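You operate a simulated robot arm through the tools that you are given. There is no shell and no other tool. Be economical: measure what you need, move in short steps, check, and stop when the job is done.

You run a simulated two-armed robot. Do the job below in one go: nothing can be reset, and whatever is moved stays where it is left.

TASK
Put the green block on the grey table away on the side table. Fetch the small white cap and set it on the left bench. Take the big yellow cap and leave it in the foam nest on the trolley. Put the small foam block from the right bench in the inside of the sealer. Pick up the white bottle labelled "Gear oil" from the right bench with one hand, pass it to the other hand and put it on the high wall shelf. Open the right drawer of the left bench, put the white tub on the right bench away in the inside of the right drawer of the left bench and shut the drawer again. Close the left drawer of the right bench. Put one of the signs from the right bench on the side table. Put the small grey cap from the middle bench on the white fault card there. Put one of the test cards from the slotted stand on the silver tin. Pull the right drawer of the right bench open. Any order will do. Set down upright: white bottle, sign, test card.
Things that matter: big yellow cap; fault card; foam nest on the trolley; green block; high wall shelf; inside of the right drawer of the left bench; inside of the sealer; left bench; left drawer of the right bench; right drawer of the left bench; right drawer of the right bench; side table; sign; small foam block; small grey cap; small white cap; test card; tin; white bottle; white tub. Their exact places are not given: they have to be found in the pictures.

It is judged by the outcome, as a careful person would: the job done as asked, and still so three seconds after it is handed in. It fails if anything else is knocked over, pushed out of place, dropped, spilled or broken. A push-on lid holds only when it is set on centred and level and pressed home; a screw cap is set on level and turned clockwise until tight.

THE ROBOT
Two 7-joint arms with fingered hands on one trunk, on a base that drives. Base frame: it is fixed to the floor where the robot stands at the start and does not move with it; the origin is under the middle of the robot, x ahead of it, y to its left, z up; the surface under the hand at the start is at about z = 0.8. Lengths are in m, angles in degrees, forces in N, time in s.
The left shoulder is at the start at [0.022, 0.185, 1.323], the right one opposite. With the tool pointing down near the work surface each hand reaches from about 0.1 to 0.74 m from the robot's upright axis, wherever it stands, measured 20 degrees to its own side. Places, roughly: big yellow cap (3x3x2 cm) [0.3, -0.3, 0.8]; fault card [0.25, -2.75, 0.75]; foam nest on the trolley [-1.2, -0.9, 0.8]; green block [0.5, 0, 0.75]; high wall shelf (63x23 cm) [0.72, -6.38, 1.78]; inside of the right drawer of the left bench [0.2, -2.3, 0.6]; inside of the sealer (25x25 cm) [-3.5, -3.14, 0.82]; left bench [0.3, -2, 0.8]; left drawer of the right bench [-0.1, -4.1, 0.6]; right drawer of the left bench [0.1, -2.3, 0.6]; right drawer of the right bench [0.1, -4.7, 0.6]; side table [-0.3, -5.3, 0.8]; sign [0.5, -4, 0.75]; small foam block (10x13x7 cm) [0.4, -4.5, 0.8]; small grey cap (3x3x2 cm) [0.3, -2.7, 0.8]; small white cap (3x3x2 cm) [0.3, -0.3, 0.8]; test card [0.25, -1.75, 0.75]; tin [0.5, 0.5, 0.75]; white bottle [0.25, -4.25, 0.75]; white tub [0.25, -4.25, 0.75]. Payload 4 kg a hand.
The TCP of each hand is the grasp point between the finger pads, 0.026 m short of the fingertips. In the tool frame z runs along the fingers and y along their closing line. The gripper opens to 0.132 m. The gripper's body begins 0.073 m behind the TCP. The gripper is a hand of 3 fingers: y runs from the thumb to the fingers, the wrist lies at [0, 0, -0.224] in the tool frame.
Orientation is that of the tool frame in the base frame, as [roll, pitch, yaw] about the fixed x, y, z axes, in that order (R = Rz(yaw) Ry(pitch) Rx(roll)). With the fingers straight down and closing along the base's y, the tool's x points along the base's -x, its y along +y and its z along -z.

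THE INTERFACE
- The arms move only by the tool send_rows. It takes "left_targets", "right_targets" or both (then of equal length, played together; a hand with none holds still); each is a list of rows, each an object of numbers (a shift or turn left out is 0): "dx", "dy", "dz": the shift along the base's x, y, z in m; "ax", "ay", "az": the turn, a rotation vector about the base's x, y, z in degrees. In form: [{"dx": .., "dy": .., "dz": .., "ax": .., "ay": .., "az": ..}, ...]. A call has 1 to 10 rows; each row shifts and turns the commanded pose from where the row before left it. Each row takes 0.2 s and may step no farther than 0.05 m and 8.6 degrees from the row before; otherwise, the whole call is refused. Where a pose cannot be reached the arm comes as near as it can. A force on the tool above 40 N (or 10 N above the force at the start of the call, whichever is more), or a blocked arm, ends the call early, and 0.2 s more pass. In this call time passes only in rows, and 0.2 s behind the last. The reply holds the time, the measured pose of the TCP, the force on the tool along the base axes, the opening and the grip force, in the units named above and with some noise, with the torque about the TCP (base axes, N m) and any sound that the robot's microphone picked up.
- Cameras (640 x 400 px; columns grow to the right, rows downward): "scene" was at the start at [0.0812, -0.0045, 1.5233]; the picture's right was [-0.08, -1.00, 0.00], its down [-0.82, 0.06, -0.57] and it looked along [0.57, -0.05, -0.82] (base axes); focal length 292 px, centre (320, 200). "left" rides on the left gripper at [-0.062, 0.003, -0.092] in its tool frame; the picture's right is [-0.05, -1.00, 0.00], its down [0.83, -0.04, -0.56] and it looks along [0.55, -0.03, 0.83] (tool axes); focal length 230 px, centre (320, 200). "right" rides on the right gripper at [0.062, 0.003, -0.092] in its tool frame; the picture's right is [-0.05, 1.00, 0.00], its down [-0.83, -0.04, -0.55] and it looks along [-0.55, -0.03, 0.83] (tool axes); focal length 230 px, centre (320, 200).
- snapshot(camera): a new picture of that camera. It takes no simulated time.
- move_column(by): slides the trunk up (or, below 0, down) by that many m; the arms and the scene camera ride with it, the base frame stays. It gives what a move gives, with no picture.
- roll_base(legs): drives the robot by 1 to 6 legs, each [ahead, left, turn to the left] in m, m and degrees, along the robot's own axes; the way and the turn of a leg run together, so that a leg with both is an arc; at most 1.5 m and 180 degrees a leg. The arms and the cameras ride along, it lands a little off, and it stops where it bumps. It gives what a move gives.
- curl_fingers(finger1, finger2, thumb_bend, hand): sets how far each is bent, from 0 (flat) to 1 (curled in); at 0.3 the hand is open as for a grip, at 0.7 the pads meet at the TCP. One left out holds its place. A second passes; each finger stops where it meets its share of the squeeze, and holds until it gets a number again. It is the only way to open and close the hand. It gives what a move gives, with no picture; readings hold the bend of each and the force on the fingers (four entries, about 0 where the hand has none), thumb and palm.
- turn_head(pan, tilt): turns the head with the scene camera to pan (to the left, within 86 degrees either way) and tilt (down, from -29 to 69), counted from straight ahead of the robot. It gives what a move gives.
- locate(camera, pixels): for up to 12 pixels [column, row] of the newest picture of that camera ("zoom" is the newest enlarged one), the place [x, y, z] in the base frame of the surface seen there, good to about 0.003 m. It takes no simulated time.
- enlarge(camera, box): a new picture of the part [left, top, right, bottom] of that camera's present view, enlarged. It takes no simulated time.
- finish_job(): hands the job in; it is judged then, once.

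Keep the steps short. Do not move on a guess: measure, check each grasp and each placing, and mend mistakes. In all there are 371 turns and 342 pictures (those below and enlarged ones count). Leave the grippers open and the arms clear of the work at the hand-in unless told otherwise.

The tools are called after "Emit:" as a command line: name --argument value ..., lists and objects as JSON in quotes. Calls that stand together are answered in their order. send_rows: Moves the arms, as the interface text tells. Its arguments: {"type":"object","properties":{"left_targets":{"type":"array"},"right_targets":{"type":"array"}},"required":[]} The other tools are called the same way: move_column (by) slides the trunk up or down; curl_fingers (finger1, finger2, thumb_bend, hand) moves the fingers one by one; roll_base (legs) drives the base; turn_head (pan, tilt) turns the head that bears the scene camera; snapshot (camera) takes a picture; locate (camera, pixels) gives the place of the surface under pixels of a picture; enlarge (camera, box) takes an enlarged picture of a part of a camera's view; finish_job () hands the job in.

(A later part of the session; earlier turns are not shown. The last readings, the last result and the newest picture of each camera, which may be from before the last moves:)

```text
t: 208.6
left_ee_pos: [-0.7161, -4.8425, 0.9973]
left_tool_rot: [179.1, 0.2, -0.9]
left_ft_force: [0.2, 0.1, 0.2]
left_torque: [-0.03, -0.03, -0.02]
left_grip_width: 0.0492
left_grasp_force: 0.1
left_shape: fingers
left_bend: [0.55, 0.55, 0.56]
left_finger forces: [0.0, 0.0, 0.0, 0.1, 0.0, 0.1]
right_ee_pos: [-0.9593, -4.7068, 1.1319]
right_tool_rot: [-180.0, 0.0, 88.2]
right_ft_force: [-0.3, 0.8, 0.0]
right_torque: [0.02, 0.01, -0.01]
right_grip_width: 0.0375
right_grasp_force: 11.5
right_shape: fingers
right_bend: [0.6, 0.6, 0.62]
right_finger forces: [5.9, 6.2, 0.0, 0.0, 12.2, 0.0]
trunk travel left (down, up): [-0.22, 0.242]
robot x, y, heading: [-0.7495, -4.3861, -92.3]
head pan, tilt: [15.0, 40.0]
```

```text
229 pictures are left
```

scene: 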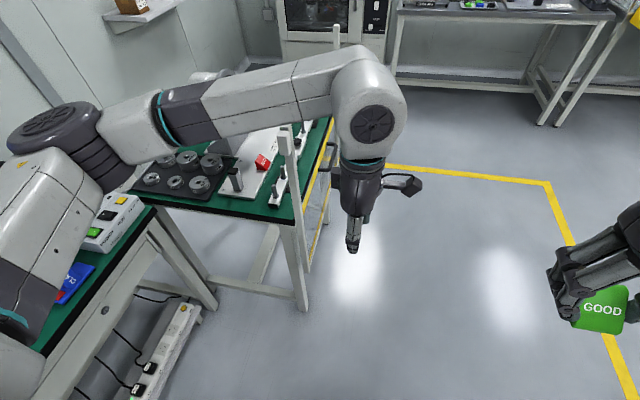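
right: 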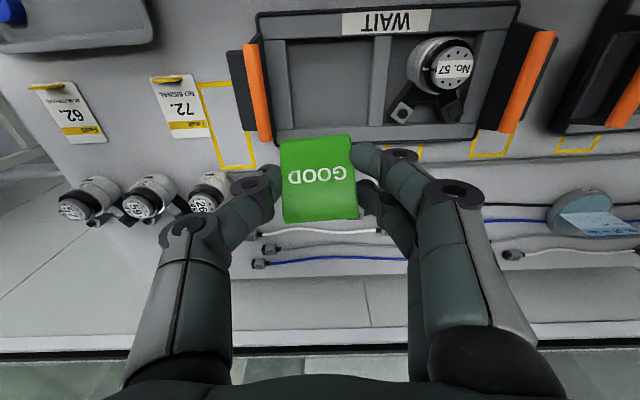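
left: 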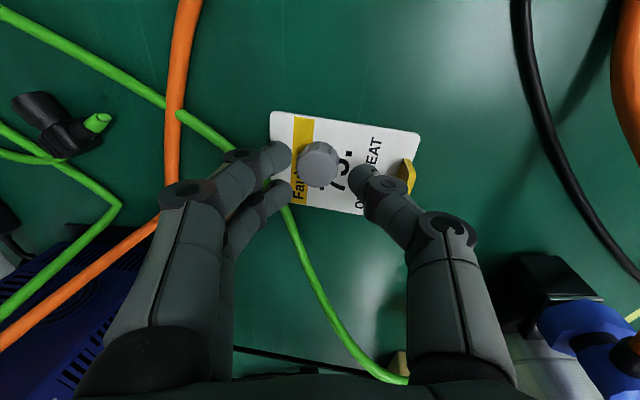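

Emit:
enlarge --camera "scene" --box '[120, 100, 360, 250]'

Emit:
locate --camera "scene" --pixels '[[296, 222], [165, 197], [325, 125], [260, 205], [215, 185], [290, 180], [235, 195], [220, 300]]'

```text
2.67 times, centred on (240, 175) of scene
```

zoom: 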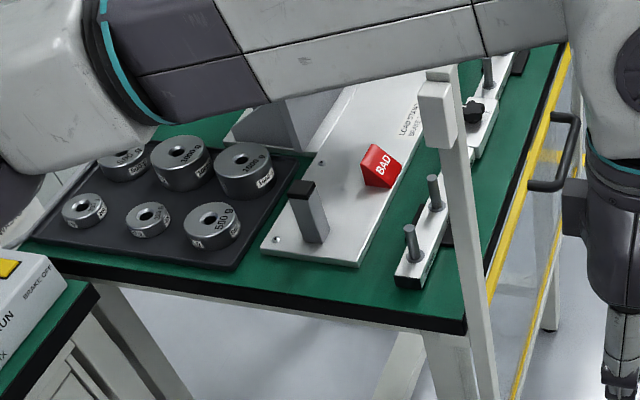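

```text
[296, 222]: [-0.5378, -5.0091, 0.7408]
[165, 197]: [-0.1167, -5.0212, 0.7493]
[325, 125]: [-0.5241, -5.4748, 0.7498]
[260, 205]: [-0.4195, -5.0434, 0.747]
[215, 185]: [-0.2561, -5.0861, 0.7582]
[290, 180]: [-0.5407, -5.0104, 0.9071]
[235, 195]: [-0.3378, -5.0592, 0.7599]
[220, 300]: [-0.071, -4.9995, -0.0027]
```

I should first close the open left drawer of the right bench (it blocks the way). I turn back and measure it.

Emit:
roll_base --legs '[[0, 0, 92], [-0.1, 0.1, 0]]'

Emit:
turn_head --pan 10 --tilt 50

Emit:
snapshot --camera "scene"

```text
t: 213.8
left_ee_pos: [-0.395, -4.2523, 0.9964]
left_tool_rot: [179.2, 0.3, 89.3]
left_ft_force: [0.1, 0.1, 0.9]
left_torque: [-0.01, 0.0, 0.03]
left_grip_width: 0.0489
left_grasp_force: 0.1
left_shape: fingers
left_bend: [0.55, 0.55, 0.56]
left_finger forces: [0.1, 0.0, 0.0, 0.0, 0.0, 0.0]
right_ee_pos: [-0.5314, -4.4944, 1.131]
right_tool_rot: [-180.0, 0.0, 178.6]
right_ft_force: [-0.7, -0.3, 0.1]
right_torque: [0.0, 0.02, 0.0]
right_grip_width: 0.0374
right_grasp_force: 12.3
right_shape: fingers
right_bend: [0.61, 0.6, 0.62]
right_finger forces: [5.8, 6.4, 0.0, 0.1, 12.1, 0.0]
trunk travel left (down, up): [-0.22, 0.242]
robot x, y, heading: [-0.8477, -4.2864, -1.8]
head pan, tilt: [15.0, 40.0]
```

```text
t: 214.5
left_ee_pos: [-0.3959, -4.2515, 0.9974]
left_tool_rot: [179.1, 0.3, 89.3]
left_ft_force: [0.7, -0.5, -0.5]
left_torque: [-0.01, 0.01, -0.02]
left_grip_width: 0.049
left_grasp_force: 0.0
left_shape: fingers
left_bend: [0.55, 0.55, 0.56]
left_finger forces: [0.1, 0.0, 0.0, 0.1, 0.0, 0.1]
right_ee_pos: [-0.533, -4.4927, 1.132]
right_tool_rot: [-179.9, 0.1, 178.6]
right_ft_force: [-0.5, 0.5, -1.0]
right_torque: [0.03, -0.01, -0.01]
right_grip_width: 0.0374
right_grasp_force: 12.4
right_shape: fingers
right_bend: [0.61, 0.6, 0.62]
right_finger forces: [5.8, 6.4, 0.1, 0.0, 12.1, 0.0]
trunk travel left (down, up): [-0.22, 0.242]
robot x, y, heading: [-0.8492, -4.2863, -2.3]
head pan, tilt: [10.0, 50.0]
```

```text
227 pictures are left
```

scene: 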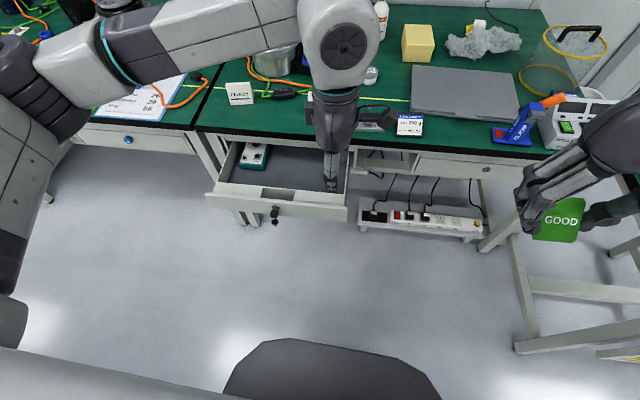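

Emit:
locate --camera "scene" --pixels '[[215, 198], [340, 215], [275, 210], [278, 195], [345, 155], [240, 160], [130, 130], [486, 168], [420, 165], [525, 165], [275, 222]]'

Emit:
enlarge --camera "scene" --box '[195, 130, 355, 230]'

Emit:
enlarge --camera "scene" --box '[400, 140, 560, 240]'

```text
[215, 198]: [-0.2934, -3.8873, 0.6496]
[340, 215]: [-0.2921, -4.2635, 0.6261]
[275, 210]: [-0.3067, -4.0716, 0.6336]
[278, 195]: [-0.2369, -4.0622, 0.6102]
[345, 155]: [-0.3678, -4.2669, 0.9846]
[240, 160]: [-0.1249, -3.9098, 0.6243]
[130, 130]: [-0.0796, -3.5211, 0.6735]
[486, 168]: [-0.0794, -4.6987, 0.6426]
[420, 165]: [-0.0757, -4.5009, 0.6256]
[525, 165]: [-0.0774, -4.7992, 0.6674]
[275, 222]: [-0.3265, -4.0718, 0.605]
```

```text
4.00 times, centred on (275, 180) of scene
```

zoom: 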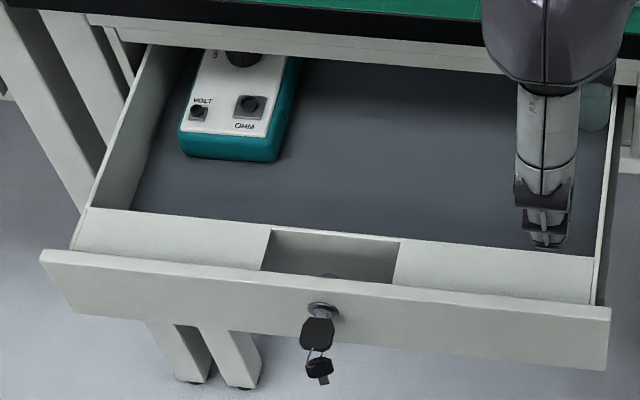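

```text
4.00 times, centred on (480, 190) of scene
```

zoom: 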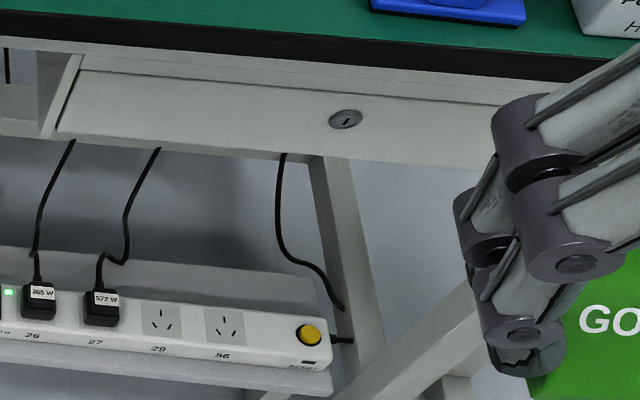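

The drawer fronts have no handles, only locks. To shut the open one I'll push its front at y≈−4.15, z≈0.635 with the left fingertips. I back up, tilt the hand forward 60° and lower.

Emit:
roll_base --legs '[[-0.12, 0, 2]]'

Emit:
curl_fingers --hand "left" --finger1 0.68 --finger2 0.68 --thumb_bend 0.68

Emit:
send_rows --left_targets '[{"ay": -8}, {"ay": -8}, {"ay": -8}, {"ay": -8}, {"ay": -8}, {"ay": -8}, {"ay": -8}, {"ay": -6}]'

Emit:
move_column --by -0.15

```text
t: 215.8
left_ee_pos: [-0.5172, -4.2354, 0.9965]
left_tool_rot: [179.0, 0.2, 91.2]
left_ft_force: [-0.1, 0.5, 1.0]
left_torque: [0.01, -0.04, 0.02]
left_grip_width: 0.0494
left_grasp_force: 0.1
left_shape: fingers
left_bend: [0.55, 0.55, 0.56]
left_finger forces: [0.0, 0.0, 0.0, 0.0, 0.0, 0.0]
right_ee_pos: [-0.6458, -4.4807, 1.1306]
right_tool_rot: [180.0, -0.1, -179.6]
right_ft_force: [0.4, 0.1, 0.6]
right_torque: [0.01, -0.01, -0.01]
right_grip_width: 0.0374
right_grasp_force: 11.5
right_shape: fingers
right_bend: [0.61, 0.6, 0.62]
right_finger forces: [5.9, 6.2, 0.0, 0.1, 12.2, 0.1]
trunk travel left (down, up): [-0.22, 0.242]
robot x, y, heading: [-0.9675, -4.2876, -0.2]
head pan, tilt: [10.0, 50.0]
```

```text
t: 216.8
left_ee_pos: [-0.5181, -4.2341, 0.9953]
left_tool_rot: [179.0, 0.3, 91.1]
left_ft_force: [0.5, -0.2, 0.1]
left_torque: [-0.02, -0.03, -0.01]
left_grip_width: 0.0114
left_grasp_force: 0.0
left_shape: fingers
left_bend: [0.68, 0.68, 0.68]
left_finger forces: [0.0, 0.1, 0.0, 0.1, 0.0, 0.0]
right_ee_pos: [-0.6452, -4.4805, 1.1305]
right_tool_rot: [180.0, -0.1, -179.6]
right_ft_force: [-0.1, 0.5, -0.3]
right_torque: [0.02, 0.01, 0.0]
right_grip_width: 0.0372
right_grasp_force: 11.9
right_shape: fingers
right_bend: [0.61, 0.6, 0.62]
right_finger forces: [5.8, 6.3, 0.0, 0.1, 12.2, 0.0]
trunk travel left (down, up): [-0.22, 0.242]
robot x, y, heading: [-0.9719, -4.2853, -0.5]
head pan, tilt: [10.0, 50.0]
```

```text
t: 218.6
left_ee_pos: [-0.5177, -4.2341, 0.9969]
left_tool_rot: [117.0, 1.3, 90.4]
left_ft_force: [-0.5, 0.5, 0.6]
left_torque: [0.0, -0.01, -0.01]
left_grip_width: 0.0112
left_grasp_force: 0.0
left_shape: fingers
left_bend: [0.68, 0.68, 0.68]
left_finger forces: [0.0, 0.0, 0.0, 0.0, 0.0, 0.1]
right_ee_pos: [-0.6461, -4.4808, 1.1299]
right_tool_rot: [180.0, 0.0, -179.5]
right_ft_force: [-0.3, -0.8, -0.3]
right_torque: [-0.02, 0.03, -0.01]
right_grip_width: 0.0374
right_grasp_force: 12.2
right_shape: fingers
right_bend: [0.61, 0.6, 0.62]
right_finger forces: [5.8, 6.3, 0.0, 0.0, 12.2, 0.0]
trunk travel left (down, up): [-0.22, 0.242]
robot x, y, heading: [-0.9713, -4.2856, 0.2]
head pan, tilt: [10.0, 50.0]
```

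```text
t: 220.3
left_ee_pos: [-0.5185, -4.2346, 0.8481]
left_tool_rot: [116.9, 1.2, 90.3]
left_ft_force: [-0.1, -1.4, 0.1]
left_torque: [-0.03, -0.02, 0.03]
left_grip_width: 0.0112
left_grasp_force: 0.0
left_shape: fingers
left_bend: [0.68, 0.68, 0.68]
left_finger forces: [0.1, 0.1, 0.1, 0.0, 0.0, 0.0]
right_ee_pos: [-0.6467, -4.4802, 0.9829]
right_tool_rot: [180.0, 0.0, -179.6]
right_ft_force: [-0.3, 0.3, -0.1]
right_torque: [-0.01, -0.03, 0.03]
right_grip_width: 0.0373
right_grasp_force: 12.2
right_shape: fingers
right_bend: [0.61, 0.6, 0.62]
right_finger forces: [5.8, 6.3, 0.1, 0.1, 12.1, 0.0]
trunk travel left (down, up): [-0.07, 0.392]
robot x, y, heading: [-0.9705, -4.2843, -0.2]
head pan, tilt: [10.0, 50.0]
```

Emit:
send_rows --left_targets '[{"dz": -0.045, "dy": 0.02}, {"dz": -0.045, "dy": 0.02}, {"dz": -0.045, "dy": 0.02}, {"dz": -0.045, "dy": 0.02}, {"dz": -0.02}, {"dx": 0.05}, {"dx": 0.05}, {"dx": 0.04}]'

Emit:
snapshot --camera "scene"

```text
t: 222.1
left_ee_pos: [-0.3765, -4.1535, 0.6464]
left_tool_rot: [117.1, 1.1, 90.4]
left_ft_force: [0.6, 0.4, -0.3]
left_torque: [-0.01, 0.01, -0.03]
left_grip_width: 0.0113
left_grasp_force: 0.2
left_shape: fingers
left_bend: [0.68, 0.68, 0.68]
left_finger forces: [0.0, 0.0, 0.0, 0.1, 0.0, 0.0]
right_ee_pos: [-0.6464, -4.4799, 0.9817]
right_tool_rot: [-179.9, -0.1, -179.6]
right_ft_force: [0.1, -0.2, 0.0]
right_torque: [0.0, 0.01, 0.02]
right_grip_width: 0.0376
right_grasp_force: 12.2
right_shape: fingers
right_bend: [0.61, 0.6, 0.62]
right_finger forces: [5.8, 6.3, 0.0, 0.0, 12.1, 0.0]
trunk travel left (down, up): [-0.07, 0.392]
robot x, y, heading: [-0.9707, -4.285, -0.3]
head pan, tilt: [10.0, 50.0]
```

```text
224 pictures are left
```

scene: 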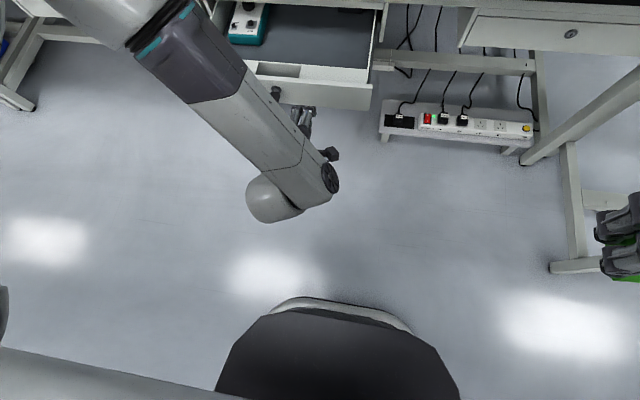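

Aligned with the front panel. I push forward steadily.

Emit:
send_rows --left_targets '[{"dx": 0.03}, {"dx": 0.03}, {"dx": 0.03}, {"dx": 0.03}, {"dx": 0.03}, {"dx": 0.03}, {"dx": 0.03}]'

```text
t: 223.7
left_ee_pos: [-0.1692, -4.152, 0.6469]
left_tool_rot: [117.1, 1.2, 90.4]
left_ft_force: [-0.1, 0.2, -0.3]
left_torque: [-0.01, -0.02, 0.0]
left_grip_width: 0.0107
left_grasp_force: 0.2
left_shape: fingers
left_bend: [0.68, 0.68, 0.68]
left_finger forces: [0.0, 0.1, 0.0, 0.0, 0.0, 0.0]
right_ee_pos: [-0.6467, -4.4811, 0.9807]
right_tool_rot: [-179.9, -0.1, -179.6]
right_ft_force: [-1.0, 0.0, -0.9]
right_torque: [0.02, -0.03, -0.02]
right_grip_width: 0.0376
right_grasp_force: 12.1
right_shape: fingers
right_bend: [0.61, 0.6, 0.62]
right_finger forces: [5.8, 6.3, 0.0, 0.0, 12.1, 0.1]
trunk travel left (down, up): [-0.07, 0.392]
robot x, y, heading: [-0.9715, -4.2845, -0.0]
head pan, tilt: [10.0, 50.0]
```

Emit:
send_rows --left_targets '[{"dx": 0.02}, {"dx": 0.02}, {"dx": 0.01}, {"dx": 0.01}, {"dx": 0.01}]'

Emit:
snapshot --camera "scene"

```text
t: 224.9
left_ee_pos: [-0.0994, -4.1541, 0.6473]
left_tool_rot: [117.0, 1.1, 90.2]
left_ft_force: [-15.8, 0.9, 5.7]
left_torque: [0.03, -0.08, 0.04]
left_grip_width: 0.0054
left_grasp_force: 8.2
left_shape: fingers
left_bend: [0.72, 0.72, 0.68]
left_finger forces: [8.1, 8.0, 0.0, 0.0, 0.1, 0.0]
right_ee_pos: [-0.6487, -4.4812, 0.9833]
right_tool_rot: [-179.9, 0.2, -179.6]
right_ft_force: [-0.4, -0.1, 0.1]
right_torque: [0.0, 0.0, -0.01]
right_grip_width: 0.0374
right_grasp_force: 11.4
right_shape: fingers
right_bend: [0.61, 0.6, 0.62]
right_finger forces: [5.8, 6.3, 0.0, 0.0, 12.1, 0.0]
trunk travel left (down, up): [-0.07, 0.392]
robot x, y, heading: [-0.9682, -4.2895, -0.1]
head pan, tilt: [10.0, 50.0]
```

```text
223 pictures are left
```

scene: 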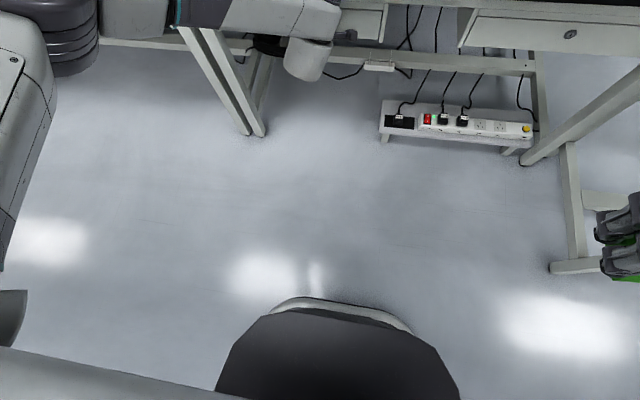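

Resistance of 16 N: it's shut. I withdraw and look.

Emit:
send_rows --left_targets '[{"dx": 0.005}, {"dx": -0.03}, {"dx": -0.05}, {"dx": -0.05}, {"dx": -0.05}, {"dx": -0.05}, {"dx": -0.05}]'

Emit:
turn_head --pan 5 --tilt 30

Emit:
snapshot --camera "scene"

```text
t: 226.5
left_ee_pos: [-0.3718, -4.1571, 0.6486]
left_tool_rot: [117.1, 1.2, 90.4]
left_ft_force: [0.4, 0.4, -0.3]
left_torque: [-0.02, 0.02, 0.02]
left_grip_width: 0.0108
left_grasp_force: 0.1
left_shape: fingers
left_bend: [0.68, 0.68, 0.68]
left_finger forces: [0.1, 0.0, 0.0, 0.0, 0.0, 0.0]
right_ee_pos: [-0.6474, -4.48, 0.9815]
right_tool_rot: [-180.0, 0.0, -179.6]
right_ft_force: [-0.2, -0.2, -0.4]
right_torque: [-0.01, -0.01, -0.01]
right_grip_width: 0.0373
right_grasp_force: 12.0
right_shape: fingers
right_bend: [0.61, 0.6, 0.62]
right_finger forces: [5.8, 6.3, 0.0, 0.0, 12.2, 0.0]
trunk travel left (down, up): [-0.07, 0.392]
robot x, y, heading: [-0.9712, -4.2825, 0.0]
head pan, tilt: [10.0, 50.0]
```

```text
t: 227.3
left_ee_pos: [-0.3709, -4.1568, 0.6472]
left_tool_rot: [117.1, 1.2, 90.4]
left_ft_force: [-0.9, -0.1, -0.3]
left_torque: [0.01, -0.03, -0.01]
left_grip_width: 0.0107
left_grasp_force: 0.1
left_shape: fingers
left_bend: [0.68, 0.68, 0.68]
left_finger forces: [0.0, 0.0, 0.0, 0.1, 0.0, 0.0]
right_ee_pos: [-0.6462, -4.4819, 0.981]
right_tool_rot: [180.0, 0.0, -179.6]
right_ft_force: [0.2, 0.3, -0.4]
right_torque: [0.0, -0.01, -0.02]
right_grip_width: 0.0375
right_grasp_force: 12.7
right_shape: fingers
right_bend: [0.61, 0.6, 0.62]
right_finger forces: [5.8, 6.3, 0.0, 0.0, 12.0, 0.1]
trunk travel left (down, up): [-0.07, 0.392]
robot x, y, heading: [-0.971, -4.2872, -0.2]
head pan, tilt: [5.0, 30.0]
```

```text
222 pictures are left
```

scene: 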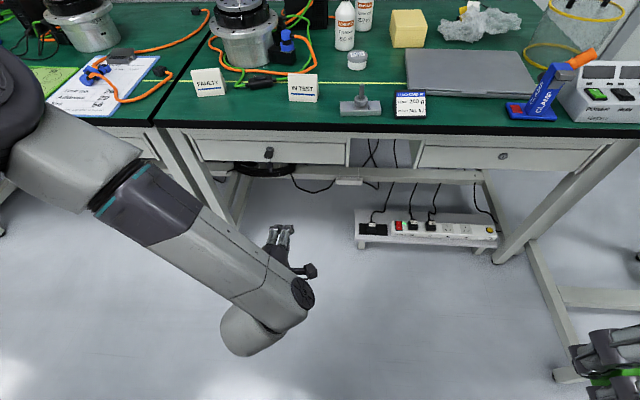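

Emit:
enlarge --camera "scene" --box '[180, 120, 360, 180]'

Emit:
enlarge --camera "scene" --box '[400, 120, 600, 190]'

Emit:
locate --camera "zoom" --pixels '[[80, 80], [80, 140], [320, 150], [340, 110], [600, 110], [580, 190], [70, 190], [60, 140], [330, 170], [330, 90]]'

```text
3.56 times, centred on (270, 150) of scene
```

zoom: 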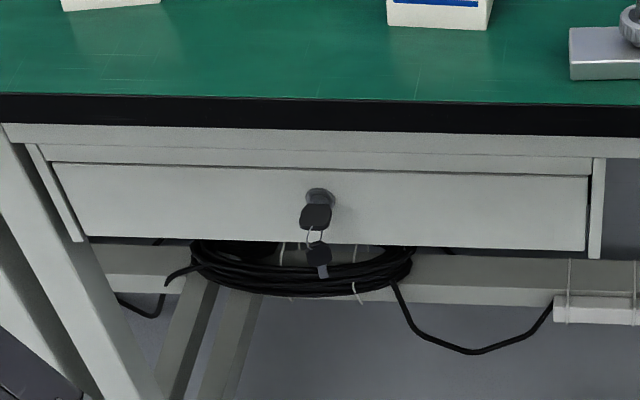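

```text
3.20 times, centred on (500, 155) of scene
```

zoom: 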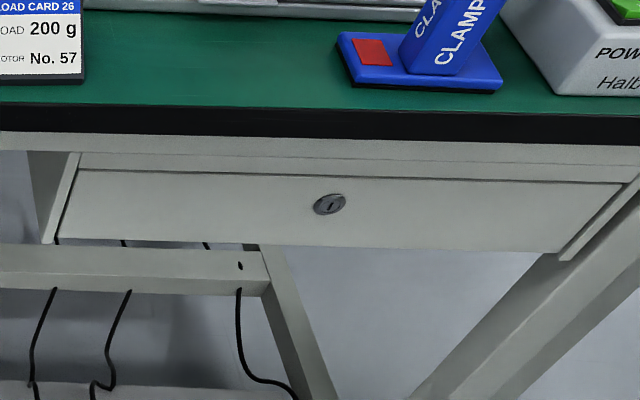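

```text
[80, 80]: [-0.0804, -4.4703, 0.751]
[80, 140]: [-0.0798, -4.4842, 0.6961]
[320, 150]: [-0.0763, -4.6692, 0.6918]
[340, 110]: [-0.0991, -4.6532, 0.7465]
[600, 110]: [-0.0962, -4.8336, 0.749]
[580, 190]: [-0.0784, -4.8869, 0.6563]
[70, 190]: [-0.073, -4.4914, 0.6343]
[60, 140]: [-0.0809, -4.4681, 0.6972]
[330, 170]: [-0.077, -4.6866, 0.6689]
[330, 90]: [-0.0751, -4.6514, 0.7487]
```

The left drawer is shut. Now I inspect the closed right drawer; first what the left hand camera sees from low down.

Emit:
snapshot --camera "left"

```text
219 pictures are left
```

left: 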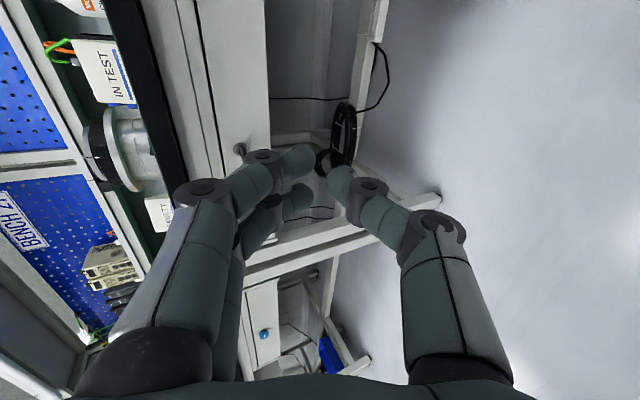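

I move so that the left-hand camera can look at the right drawer's underside.

Emit:
roll_base --legs '[[0, -0.5, 0]]'

Emit:
send_rows --left_targets '[{"dz": -0.03, "ay": -8}, {"dz": -0.03, "ay": -8}, {"dz": -0.03, "ay": -8}, {"dz": -0.03, "ay": -8}, {"dz": -0.02, "ay": -8}]'

Emit:
snapshot --camera "left"

```text
t: 230.2
left_ee_pos: [-0.3736, -4.6528, 0.6481]
left_tool_rot: [117.1, 1.1, 90.1]
left_ft_force: [0.2, -1.6, 0.0]
left_torque: [-0.01, 0.0, -0.05]
left_grip_width: 0.011
left_grasp_force: 0.2
left_shape: fingers
left_bend: [0.68, 0.68, 0.68]
left_finger forces: [0.1, 0.0, 0.0, 0.0, 0.1, 0.0]
right_ee_pos: [-0.6489, -4.974, 0.9808]
right_tool_rot: [-180.0, 0.0, -179.9]
right_ft_force: [0.8, 0.2, -1.0]
right_torque: [0.0, 0.02, -0.01]
right_grip_width: 0.0374
right_grasp_force: 12.2
right_shape: fingers
right_bend: [0.61, 0.6, 0.62]
right_finger forces: [5.9, 6.3, 0.1, 0.0, 12.1, 0.0]
trunk travel left (down, up): [-0.07, 0.392]
robot x, y, heading: [-0.9725, -4.7753, -0.5]
head pan, tilt: [5.0, 30.0]
```

```text
t: 231.4
left_ee_pos: [-0.3806, -4.8053, 0.6782]
left_tool_rot: [79.4, 1.3, 90.3]
left_ft_force: [0.9, 0.4, -0.4]
left_torque: [0.01, -0.01, 0.01]
left_grip_width: 0.0109
left_grasp_force: 0.0
left_shape: fingers
left_bend: [0.68, 0.68, 0.68]
left_finger forces: [0.0, 0.0, 0.0, 0.1, 0.0, 0.1]
left hand out of reach, approached as far as the arm can: row 1, 2, 3, 4, 5
right_ee_pos: [-0.6505, -4.9745, 0.9814]
right_tool_rot: [-180.0, 0.0, -180.0]
right_ft_force: [-0.1, -0.3, -0.5]
right_torque: [0.0, -0.01, 0.0]
right_grip_width: 0.0374
right_grasp_force: 12.0
right_shape: fingers
right_bend: [0.61, 0.6, 0.62]
right_finger forces: [5.8, 6.2, 0.0, 0.0, 12.1, 0.0]
trunk travel left (down, up): [-0.07, 0.392]
robot x, y, heading: [-0.9757, -4.7752, -0.4]
head pan, tilt: [5.0, 30.0]
```

```text
218 pictures are left
```

left: 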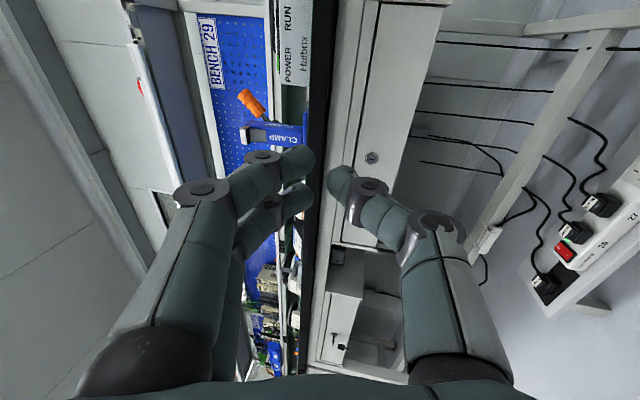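

Emit:
enlarge --camera "left" --box '[330, 0, 490, 250]'

Emit:
locate --camera "left" --pixels '[[370, 60], [430, 60], [445, 60], [420, 130], [415, 170], [430, 130], [400, 160], [360, 60], [350, 60], [460, 80]]'

```text
1.60 times, centred on (410, 125) of left
```

zoom: 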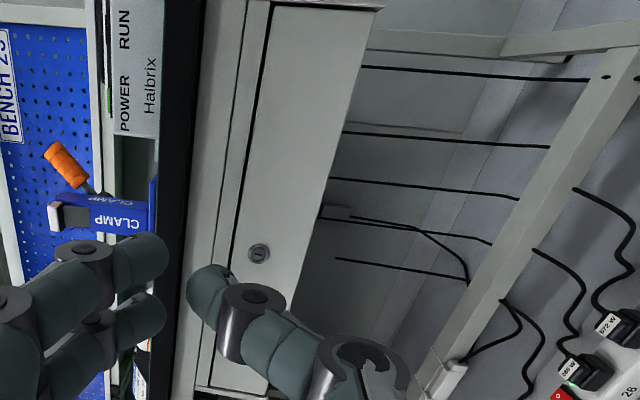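

```text
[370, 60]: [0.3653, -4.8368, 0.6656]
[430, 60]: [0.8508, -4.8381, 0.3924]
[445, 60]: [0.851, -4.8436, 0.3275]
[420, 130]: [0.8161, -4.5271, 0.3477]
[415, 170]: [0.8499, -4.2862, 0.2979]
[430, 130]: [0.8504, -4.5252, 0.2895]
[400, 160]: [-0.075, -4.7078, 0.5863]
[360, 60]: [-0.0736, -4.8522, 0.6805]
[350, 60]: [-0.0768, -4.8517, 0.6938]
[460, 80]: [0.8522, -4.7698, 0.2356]
```

The view isn't conclusive; I'll put the green block away first. I bring the left hand back to a normal pose.

Emit:
send_rows --left_targets '[{"dz": 0.03, "ay": 8}, {"dz": 0.03, "ay": 8}, {"dz": 0.03, "ay": 8}, {"dz": 0.03, "ay": 8}, {"dz": 0.02, "ay": 8}, {"dx": -0.04, "ay": 8}, {"dx": -0.04, "ay": 8}, {"dz": 0.04, "ay": 8}, {"dz": 0.04, "ay": 8}, {"dz": 0.04, "ay": 8}]'

Emit:
send_rows --left_targets '[{"dz": 0.04, "ay": 8}, {"dz": 0.04, "ay": 8}, {"dz": 0.04, "ay": 7}, {"dz": 0.04, "ay": 7}]'

Emit:
move_column --by 0.28

Emit:
turn_head --pan -50 --tilt 40

Emit:
snapshot --camera "scene"

```text
t: 233.7
left_ee_pos: [-0.4609, -4.8049, 0.9401]
left_tool_rot: [157.4, 0.9, 90.8]
left_ft_force: [-0.2, -0.2, 0.1]
left_torque: [0.03, 0.02, 0.0]
left_grip_width: 0.0109
left_grasp_force: 0.0
left_shape: fingers
left_bend: [0.68, 0.68, 0.68]
left_finger forces: [0.0, 0.0, 0.1, 0.0, 0.0, 0.0]
right_ee_pos: [-0.6495, -4.9735, 0.9816]
right_tool_rot: [-179.9, -0.1, -180.0]
right_ft_force: [-0.5, -0.9, -0.1]
right_torque: [-0.03, 0.01, -0.01]
right_grip_width: 0.0373
right_grasp_force: 11.7
right_shape: fingers
right_bend: [0.61, 0.6, 0.62]
right_finger forces: [5.9, 6.2, 0.1, 0.0, 12.1, 0.1]
trunk travel left (down, up): [-0.07, 0.392]
robot x, y, heading: [-0.9736, -4.7742, -0.3]
head pan, tilt: [5.0, 30.0]
```

```text
t: 234.7
left_ee_pos: [-0.4609, -4.8062, 1.1002]
left_tool_rot: [-172.8, 0.3, 91.1]
left_ft_force: [0.5, -0.2, -0.3]
left_torque: [0.04, -0.01, -0.03]
left_grip_width: 0.0108
left_grasp_force: 0.0
left_shape: fingers
left_bend: [0.68, 0.68, 0.68]
left_finger forces: [0.0, 0.1, 0.0, 0.1, 0.1, 0.0]
right_ee_pos: [-0.6518, -4.9741, 0.9809]
right_tool_rot: [180.0, 0.1, -180.0]
right_ft_force: [-0.7, -0.1, 0.7]
right_torque: [-0.01, -0.05, 0.01]
right_grip_width: 0.0374
right_grasp_force: 12.6
right_shape: fingers
right_bend: [0.61, 0.6, 0.62]
right_finger forces: [5.9, 6.3, 0.0, 0.0, 12.1, 0.1]
trunk travel left (down, up): [-0.07, 0.392]
robot x, y, heading: [-0.9732, -4.7767, -0.3]
head pan, tilt: [5.0, 30.0]
```

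```text
t: 237.5
left_ee_pos: [-0.4612, -4.8064, 1.3804]
left_tool_rot: [-172.9, 0.3, 91.2]
left_ft_force: [0.4, 0.7, 0.2]
left_torque: [-0.02, -0.02, 0.02]
left_grip_width: 0.0105
left_grasp_force: 0.1
left_shape: fingers
left_bend: [0.68, 0.68, 0.68]
left_finger forces: [0.1, 0.1, 0.0, 0.0, 0.0, 0.0]
right_ee_pos: [-0.6505, -4.9741, 1.2609]
right_tool_rot: [180.0, 0.0, -179.9]
right_ft_force: [-0.5, -0.1, 0.2]
right_torque: [0.01, -0.01, -0.01]
right_grip_width: 0.0375
right_grasp_force: 11.8
right_shape: fingers
right_bend: [0.61, 0.6, 0.62]
right_finger forces: [6.0, 6.3, 0.0, 0.0, 12.2, 0.0]
trunk travel left (down, up): [-0.35, 0.112]
robot x, y, heading: [-0.9757, -4.7775, -0.4]
head pan, tilt: [5.0, 30.0]
```

```text
t: 238.7
left_ee_pos: [-0.4613, -4.8049, 1.381]
left_tool_rot: [-172.9, 0.3, 91.1]
left_ft_force: [-0.9, -0.3, -0.4]
left_torque: [-0.03, -0.03, -0.04]
left_grip_width: 0.0111
left_grasp_force: 0.1
left_shape: fingers
left_bend: [0.68, 0.68, 0.68]
left_finger forces: [0.0, 0.1, 0.0, 0.0, 0.0, 0.0]
right_ee_pos: [-0.6503, -4.974, 1.2609]
right_tool_rot: [179.9, 0.0, -179.9]
right_ft_force: [-0.1, 0.0, -0.3]
right_torque: [0.0, 0.0, -0.01]
right_grip_width: 0.0376
right_grasp_force: 12.2
right_shape: fingers
right_bend: [0.61, 0.6, 0.62]
right_finger forces: [5.9, 6.3, 0.1, 0.0, 12.2, 0.0]
trunk travel left (down, up): [-0.35, 0.112]
robot x, y, heading: [-0.9727, -4.7755, -0.6]
head pan, tilt: [-50.0, 40.0]
```

```text
216 pictures are left
```

scene: 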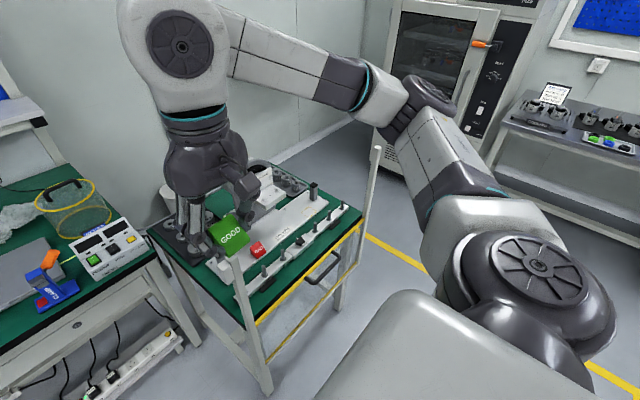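

Emit:
enlarge --camera "scene" --box '[140, 150, 400, 330]'

Emit:
locate --camera "zoom" --pixels '[[210, 280], [240, 310], [300, 260], [400, 175], [460, 150], [330, 205], [260, 330], [350, 230], [120, 220], [500, 170], [420, 140], [30, 190]]'

```text
2.22 times, centred on (270, 240) of scene
```

zoom: 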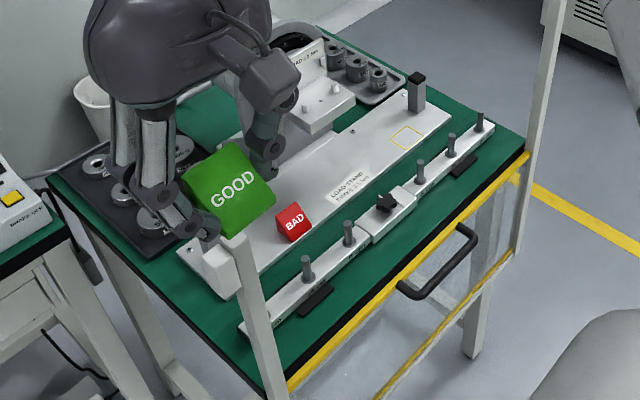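

```text
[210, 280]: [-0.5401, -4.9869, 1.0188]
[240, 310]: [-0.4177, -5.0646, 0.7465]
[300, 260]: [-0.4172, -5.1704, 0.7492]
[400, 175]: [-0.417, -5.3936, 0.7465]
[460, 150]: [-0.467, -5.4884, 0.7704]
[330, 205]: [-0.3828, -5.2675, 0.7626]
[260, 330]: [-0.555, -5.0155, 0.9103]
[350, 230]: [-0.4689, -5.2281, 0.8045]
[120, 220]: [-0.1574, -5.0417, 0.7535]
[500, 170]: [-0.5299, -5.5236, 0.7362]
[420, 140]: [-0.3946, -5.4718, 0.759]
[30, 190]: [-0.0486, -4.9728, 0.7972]
```

I go to the table's open side (y=−5.0 edge) and look from there.

Emit:
roll_base --legs '[[0, 0.18, 0], [0.5, 0, 0], [0, 0, -90]]'

Emit:
turn_head --pan 0 --tilt 55

Emit:
snapshot --camera "scene"

```text
t: 246.5
left_ee_pos: [-0.5006, -5.1238, 1.381]
left_tool_rot: [-172.8, 0.3, 1.3]
left_ft_force: [-0.6, 0.4, -0.2]
left_torque: [0.03, -0.01, 0.02]
left_grip_width: 0.0108
left_grasp_force: 0.1
left_shape: fingers
left_bend: [0.68, 0.68, 0.68]
left_finger forces: [0.1, 0.0, 0.1, 0.1, 0.1, 0.1]
right_ee_pos: [-0.6698, -4.9345, 1.2615]
right_tool_rot: [-180.0, 0.0, 90.1]
right_ft_force: [0.9, -0.6, 0.3]
right_torque: [-0.01, 0.0, -0.02]
right_grip_width: 0.0371
right_grasp_force: 12.0
right_shape: fingers
right_bend: [0.61, 0.6, 0.62]
right_finger forces: [5.7, 6.2, 0.0, 0.0, 12.1, 0.1]
trunk travel left (down, up): [-0.35, 0.112]
robot x, y, heading: [-0.4716, -4.6064, -90.3]
head pan, tilt: [-50.0, 40.0]
```

```text
t: 247.7
left_ee_pos: [-0.5013, -5.1218, 1.3805]
left_tool_rot: [-172.9, 0.4, 1.2]
left_ft_force: [-0.5, -0.3, 0.7]
left_torque: [0.0, 0.0, -0.01]
left_grip_width: 0.011
left_grasp_force: 0.1
left_shape: fingers
left_bend: [0.68, 0.68, 0.68]
left_finger forces: [0.1, 0.0, 0.0, 0.1, 0.0, 0.0]
right_ee_pos: [-0.67, -4.9346, 1.2606]
right_tool_rot: [180.0, -0.1, 90.1]
right_ft_force: [-0.2, 0.9, -0.2]
right_torque: [0.0, 0.01, 0.01]
right_grip_width: 0.0373
right_grasp_force: 11.8
right_shape: fingers
right_bend: [0.61, 0.6, 0.62]
right_finger forces: [5.8, 6.2, 0.1, 0.0, 12.1, 0.0]
trunk travel left (down, up): [-0.35, 0.112]
robot x, y, heading: [-0.4742, -4.6085, -90.4]
head pan, tilt: [0.0, 55.0]
```

```text
214 pictures are left
```

scene: 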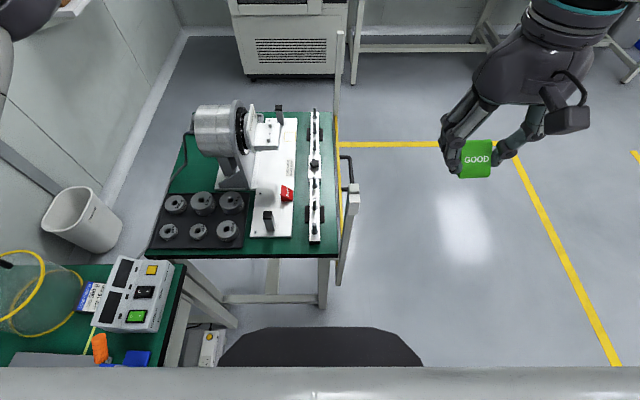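

Emit:
enlarge --camera "scene" --box '[140, 90, 360, 265]'

Emit:
locate --camera "zoom" --pixels '[[110, 180], [140, 110], [90, 230], [160, 200], [520, 100], [535, 100], [560, 100], [440, 340], [300, 375], [560, 250], [500, 350], [40, 370]]'

```text
2.29 times, centred on (250, 178) of scene
```

zoom: 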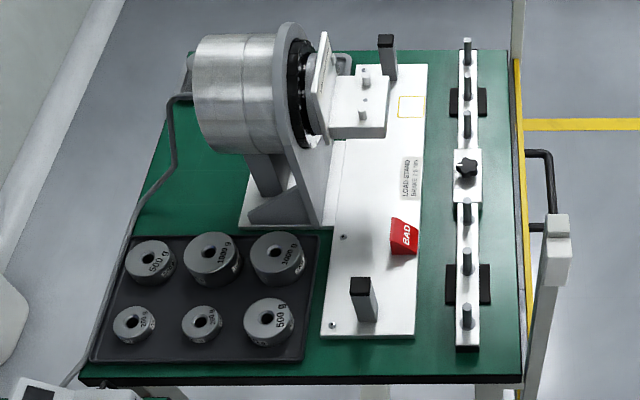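

```text
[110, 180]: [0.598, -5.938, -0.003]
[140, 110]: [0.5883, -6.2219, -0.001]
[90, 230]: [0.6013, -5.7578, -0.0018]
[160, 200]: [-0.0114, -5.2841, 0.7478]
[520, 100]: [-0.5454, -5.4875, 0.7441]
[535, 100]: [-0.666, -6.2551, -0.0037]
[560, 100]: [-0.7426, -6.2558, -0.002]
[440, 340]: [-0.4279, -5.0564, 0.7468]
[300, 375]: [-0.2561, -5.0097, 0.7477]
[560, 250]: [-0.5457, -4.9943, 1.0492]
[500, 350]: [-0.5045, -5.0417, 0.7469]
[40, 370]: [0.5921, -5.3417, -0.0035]
```

The free green area is left of the motor. I measure it precisely.

Emit:
enlarge --camera "scene" --box '[160, 130, 250, 200]'

Emit:
locate --camera "zoom" --pixels '[[90, 330], [200, 335], [290, 350], [140, 250], [230, 260], [290, 290], [160, 160], [220, 190], [240, 300], [120, 300], [330, 330], [180, 110]]'

```text
5.71 times, centred on (205, 165) of scene
```

zoom: 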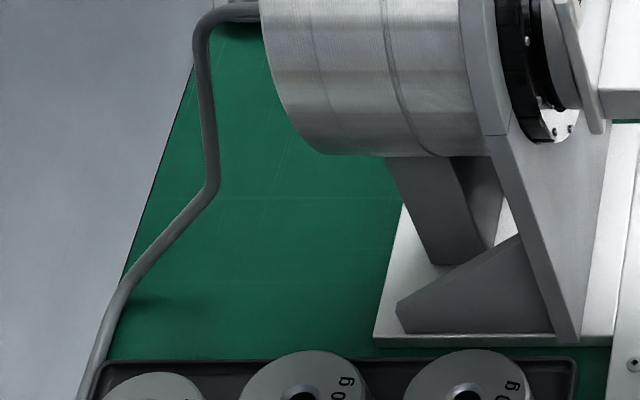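

```text
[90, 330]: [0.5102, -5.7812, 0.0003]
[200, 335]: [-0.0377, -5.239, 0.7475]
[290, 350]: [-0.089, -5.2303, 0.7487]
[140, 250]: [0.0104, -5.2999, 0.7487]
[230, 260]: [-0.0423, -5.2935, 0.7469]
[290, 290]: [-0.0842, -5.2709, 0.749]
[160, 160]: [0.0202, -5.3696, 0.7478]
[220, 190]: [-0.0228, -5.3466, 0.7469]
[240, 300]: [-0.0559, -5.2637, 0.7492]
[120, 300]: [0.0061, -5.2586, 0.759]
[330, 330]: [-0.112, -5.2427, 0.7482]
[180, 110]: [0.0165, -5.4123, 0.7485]
```

Emit:
locate --camera "zoom" --pixels '[[340, 145], [340, 100], [300, 130], [430, 220], [410, 310], [460, 140], [340, 30], [400, 215], [210, 180], [150, 265], [200, 80]]'

```text
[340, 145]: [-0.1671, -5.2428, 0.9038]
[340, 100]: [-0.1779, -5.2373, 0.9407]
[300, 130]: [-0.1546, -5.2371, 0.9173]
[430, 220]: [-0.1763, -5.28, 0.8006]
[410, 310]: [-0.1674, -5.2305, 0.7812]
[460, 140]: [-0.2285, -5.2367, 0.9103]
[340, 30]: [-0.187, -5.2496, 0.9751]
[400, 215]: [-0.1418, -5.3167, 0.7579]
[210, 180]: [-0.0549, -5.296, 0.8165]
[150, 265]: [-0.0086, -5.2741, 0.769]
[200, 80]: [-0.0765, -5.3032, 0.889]
```

The area behind is crossed by a cable; better use the strip at the front edge between plate and rail. I measure there.

Emit:
enlarge --camera "scene" --box '[240, 205, 340, 265]'

Emit:
locate --camera "zoom" --pixels '[[40, 320], [40, 200], [110, 190], [330, 195], [335, 310], [335, 318], [400, 240], [450, 240], [410, 315], [335, 215], [335, 100], [490, 240]]'

```text
6.40 times, centred on (290, 235) of scene
```

zoom: 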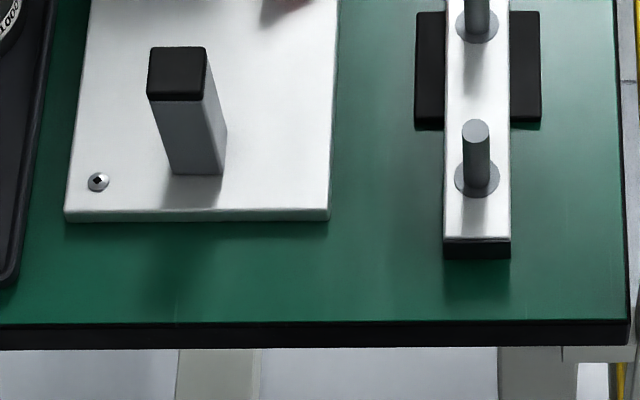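

```text
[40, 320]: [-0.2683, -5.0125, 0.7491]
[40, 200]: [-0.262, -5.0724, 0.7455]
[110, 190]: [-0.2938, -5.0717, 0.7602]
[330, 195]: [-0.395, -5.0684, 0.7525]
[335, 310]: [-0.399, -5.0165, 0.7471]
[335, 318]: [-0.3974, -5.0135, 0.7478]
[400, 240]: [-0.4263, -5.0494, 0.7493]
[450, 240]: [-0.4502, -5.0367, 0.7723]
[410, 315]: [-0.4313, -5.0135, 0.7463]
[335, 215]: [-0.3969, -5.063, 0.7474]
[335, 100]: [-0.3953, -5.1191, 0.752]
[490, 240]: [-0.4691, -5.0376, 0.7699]
```

Plan: place the block in the gap between plate (edge x=−0.397) and rail (x=−0.448) at the front, centre ≈(−0.4185, −5.038). I clear the left arm away and bring the block above.

Emit:
send_rows --left_targets '[{"dx": 0.045}, {"dx": 0.045}, {"dx": 0.045}, {"dx": 0.045}, {"dy": 0.045}, {"dy": 0.045}, {"dy": 0.045}]'

Emit:
send_rows --right_targets '[{"dx": 0.045, "dy": -0.02}, {"dx": 0.045, "dy": -0.02}, {"dx": 0.045, "dy": -0.02}, {"dx": 0.045, "dy": -0.02}, {"dx": 0.045, "dy": -0.02}, {"dx": 0.0265, "dy": -0.008}, {"dz": -0.05}, {"dz": -0.05}, {"dz": -0.05}, {"dz": -0.05}]'

Emit:
send_rows --right_targets '[{"dz": -0.05}, {"dz": -0.05}, {"dz": -0.05}]'

Emit:
enlarge --camera "scene" --box '[200, 150, 380, 270]'

Emit:
snapshot --camera "right"

```text
t: 249.3
left_ee_pos: [-0.3199, -4.9892, 1.3822]
left_tool_rot: [-172.9, 0.4, 1.3]
left_ft_force: [0.0, -0.4, -0.2]
left_torque: [0.02, -0.02, -0.01]
left_grip_width: 0.011
left_grasp_force: 0.0
left_shape: fingers
left_bend: [0.68, 0.68, 0.68]
left_finger forces: [0.0, 0.0, 0.0, 0.0, 0.0, 0.0]
right_ee_pos: [-0.6688, -4.9339, 1.2614]
right_tool_rot: [-179.9, 0.2, 90.2]
right_ft_force: [-0.2, -0.9, 0.2]
right_torque: [0.0, 0.01, 0.02]
right_grip_width: 0.0374
right_grasp_force: 12.4
right_shape: fingers
right_bend: [0.61, 0.6, 0.62]
right_finger forces: [5.8, 6.1, 0.0, 0.0, 11.9, 0.1]
trunk travel left (down, up): [-0.35, 0.112]
robot x, y, heading: [-0.4739, -4.6108, -90.4]
head pan, tilt: [0.0, 55.0]
```

```text
t: 250.6
left_ee_pos: [-0.3146, -4.9923, 1.3825]
left_tool_rot: [-172.9, 0.3, 2.0]
left_ft_force: [5.0, -0.8, 0.6]
left_torque: [0.1, 0.48, 0.16]
left_grip_width: 0.0108
left_grasp_force: 0.0
left_shape: fingers
left_bend: [0.68, 0.68, 0.68]
left_finger forces: [0.0, 0.1, 0.1, 0.0, 0.1, 0.0]
right_ee_pos: [-0.4423, -5.0335, 1.2608]
right_tool_rot: [179.9, -0.1, 90.2]
right_ft_force: [-0.1, -0.2, -0.1]
right_torque: [-0.01, 0.0, 0.01]
right_grip_width: 0.0371
right_grasp_force: 12.0
right_shape: fingers
right_bend: [0.61, 0.6, 0.62]
right_finger forces: [5.9, 6.3, 0.0, 0.0, 12.1, 0.0]
trunk travel left (down, up): [-0.35, 0.112]
robot x, y, heading: [-0.4727, -4.6132, -90.4]
head pan, tilt: [0.0, 55.0]
stopped in row 6 (left hand): the force on the tool passed its limit at 51 N (the readings are from after the stop); the commanded pose is now the measured one
```

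```text
t: 251.4
left_ee_pos: [-0.318, -4.9925, 1.3823]
left_tool_rot: [-172.9, 0.2, 2.0]
left_ft_force: [-0.2, 0.5, 0.1]
left_torque: [-0.02, 0.0, 0.03]
left_grip_width: 0.0108
left_grasp_force: 0.1
left_shape: fingers
left_bend: [0.68, 0.68, 0.68]
left_finger forces: [0.0, 0.0, 0.0, 0.1, 0.0, 0.1]
right_ee_pos: [-0.4456, -5.0375, 1.1089]
right_tool_rot: [179.9, -0.1, 90.0]
right_ft_force: [0.1, 1.1, 0.3]
right_torque: [0.01, 0.01, -0.01]
right_grip_width: 0.0374
right_grasp_force: 12.3
right_shape: fingers
right_bend: [0.61, 0.6, 0.62]
right_finger forces: [5.7, 6.1, 0.0, 0.0, 12.1, 0.1]
trunk travel left (down, up): [-0.35, 0.112]
robot x, y, heading: [-0.4763, -4.6106, -90.6]
head pan, tilt: [0.0, 55.0]
```

```text
3.33 times, centred on (290, 210) of scene
```

zoom: 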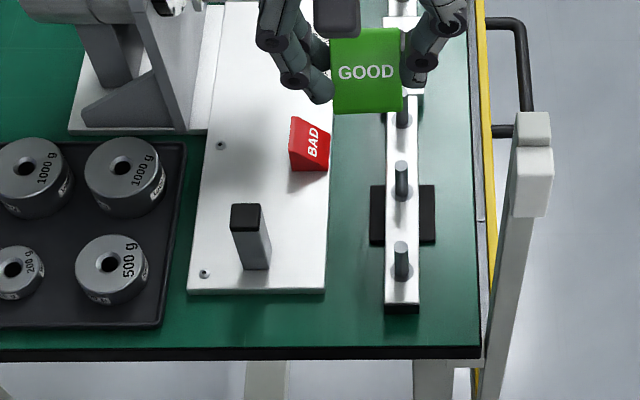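

```text
209 pictures are left
```

right: 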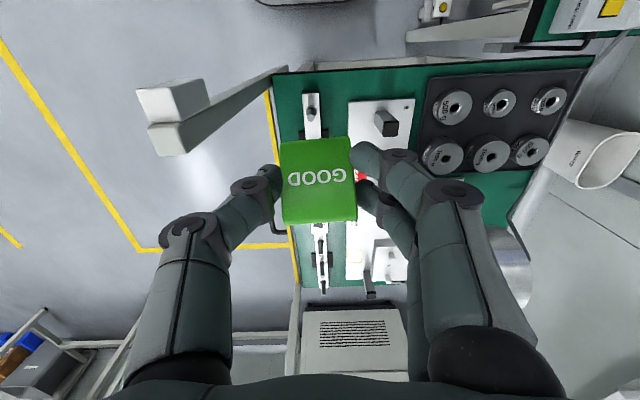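

The arms brushed each other; I move the left one further away, then align the right hand.

Emit:
send_rows --left_targets '[{"dx": 0.045}, {"dx": 0.045}, {"dx": 0.045}, {}, {}, {}, {}]' --right_targets '[{"dx": 0.0}, {"dx": 0.0}, {"dx": 0.015, "dy": -0.002}, {"dx": 0.012, "dy": -0.0025}, {"dz": -0.05}, {"dz": -0.05}, {"dz": -0.05}]'

Emit:
send_rows --right_targets '[{"dz": -0.05}, {"dz": -0.04}, {"dz": -0.03}]'

Emit:
enlarge --camera "scene" --box '[230, 170, 350, 270]'

Emit:
snapshot --camera "right"

```text
t: 253.0
left_ee_pos: [-0.1839, -4.9923, 1.3809]
left_tool_rot: [-172.8, 0.3, 2.0]
left_ft_force: [-0.2, -0.3, 0.0]
left_torque: [0.01, 0.01, -0.02]
left_grip_width: 0.0108
left_grasp_force: 0.2
left_shape: fingers
left_bend: [0.68, 0.68, 0.68]
left_finger forces: [0.0, 0.1, 0.1, 0.0, 0.0, 0.0]
right_ee_pos: [-0.4172, -5.0384, 0.9607]
right_tool_rot: [179.9, -0.1, 90.2]
right_ft_force: [1.0, -0.3, 0.3]
right_torque: [0.02, 0.0, 0.02]
right_grip_width: 0.0372
right_grasp_force: 12.5
right_shape: fingers
right_bend: [0.61, 0.6, 0.62]
right_finger forces: [5.7, 6.2, 0.1, 0.0, 12.1, 0.1]
trunk travel left (down, up): [-0.35, 0.112]
robot x, y, heading: [-0.4739, -4.6094, -90.2]
head pan, tilt: [0.0, 55.0]
```

```text
t: 253.8
left_ee_pos: [-0.1828, -4.9905, 1.3815]
left_tool_rot: [-172.9, 0.3, 1.9]
left_ft_force: [-0.6, 0.1, 0.3]
left_torque: [-0.01, -0.01, -0.01]
left_grip_width: 0.0108
left_grasp_force: 0.1
left_shape: fingers
left_bend: [0.68, 0.68, 0.68]
left_finger forces: [0.0, 0.0, 0.0, 0.0, 0.1, 0.0]
right_ee_pos: [-0.4154, -5.0395, 0.8438]
right_tool_rot: [179.7, 0.3, 90.0]
right_ft_force: [-0.6, 0.1, -0.4]
right_torque: [0.01, -0.02, 0.01]
right_grip_width: 0.0371
right_grasp_force: 11.9
right_shape: fingers
right_bend: [0.61, 0.6, 0.62]
right_finger forces: [5.8, 6.4, 0.0, 0.0, 12.1, 0.0]
trunk travel left (down, up): [-0.35, 0.112]
robot x, y, heading: [-0.4737, -4.6087, -90.2]
head pan, tilt: [0.0, 55.0]
```

```text
4.00 times, centred on (290, 220) of scene
```

zoom: 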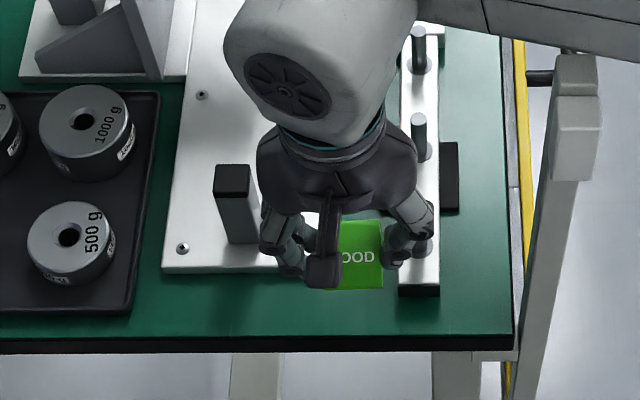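

```text
207 pictures are left
```

right: 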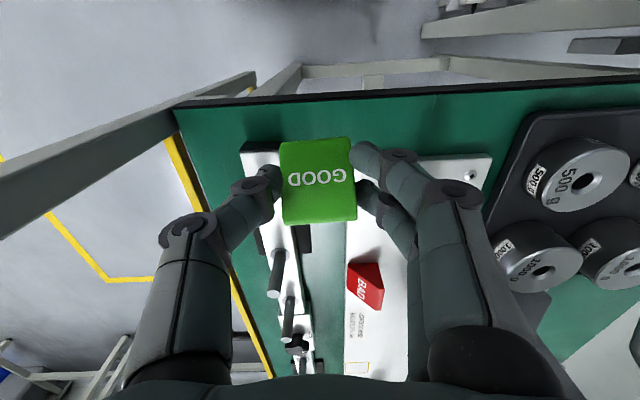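

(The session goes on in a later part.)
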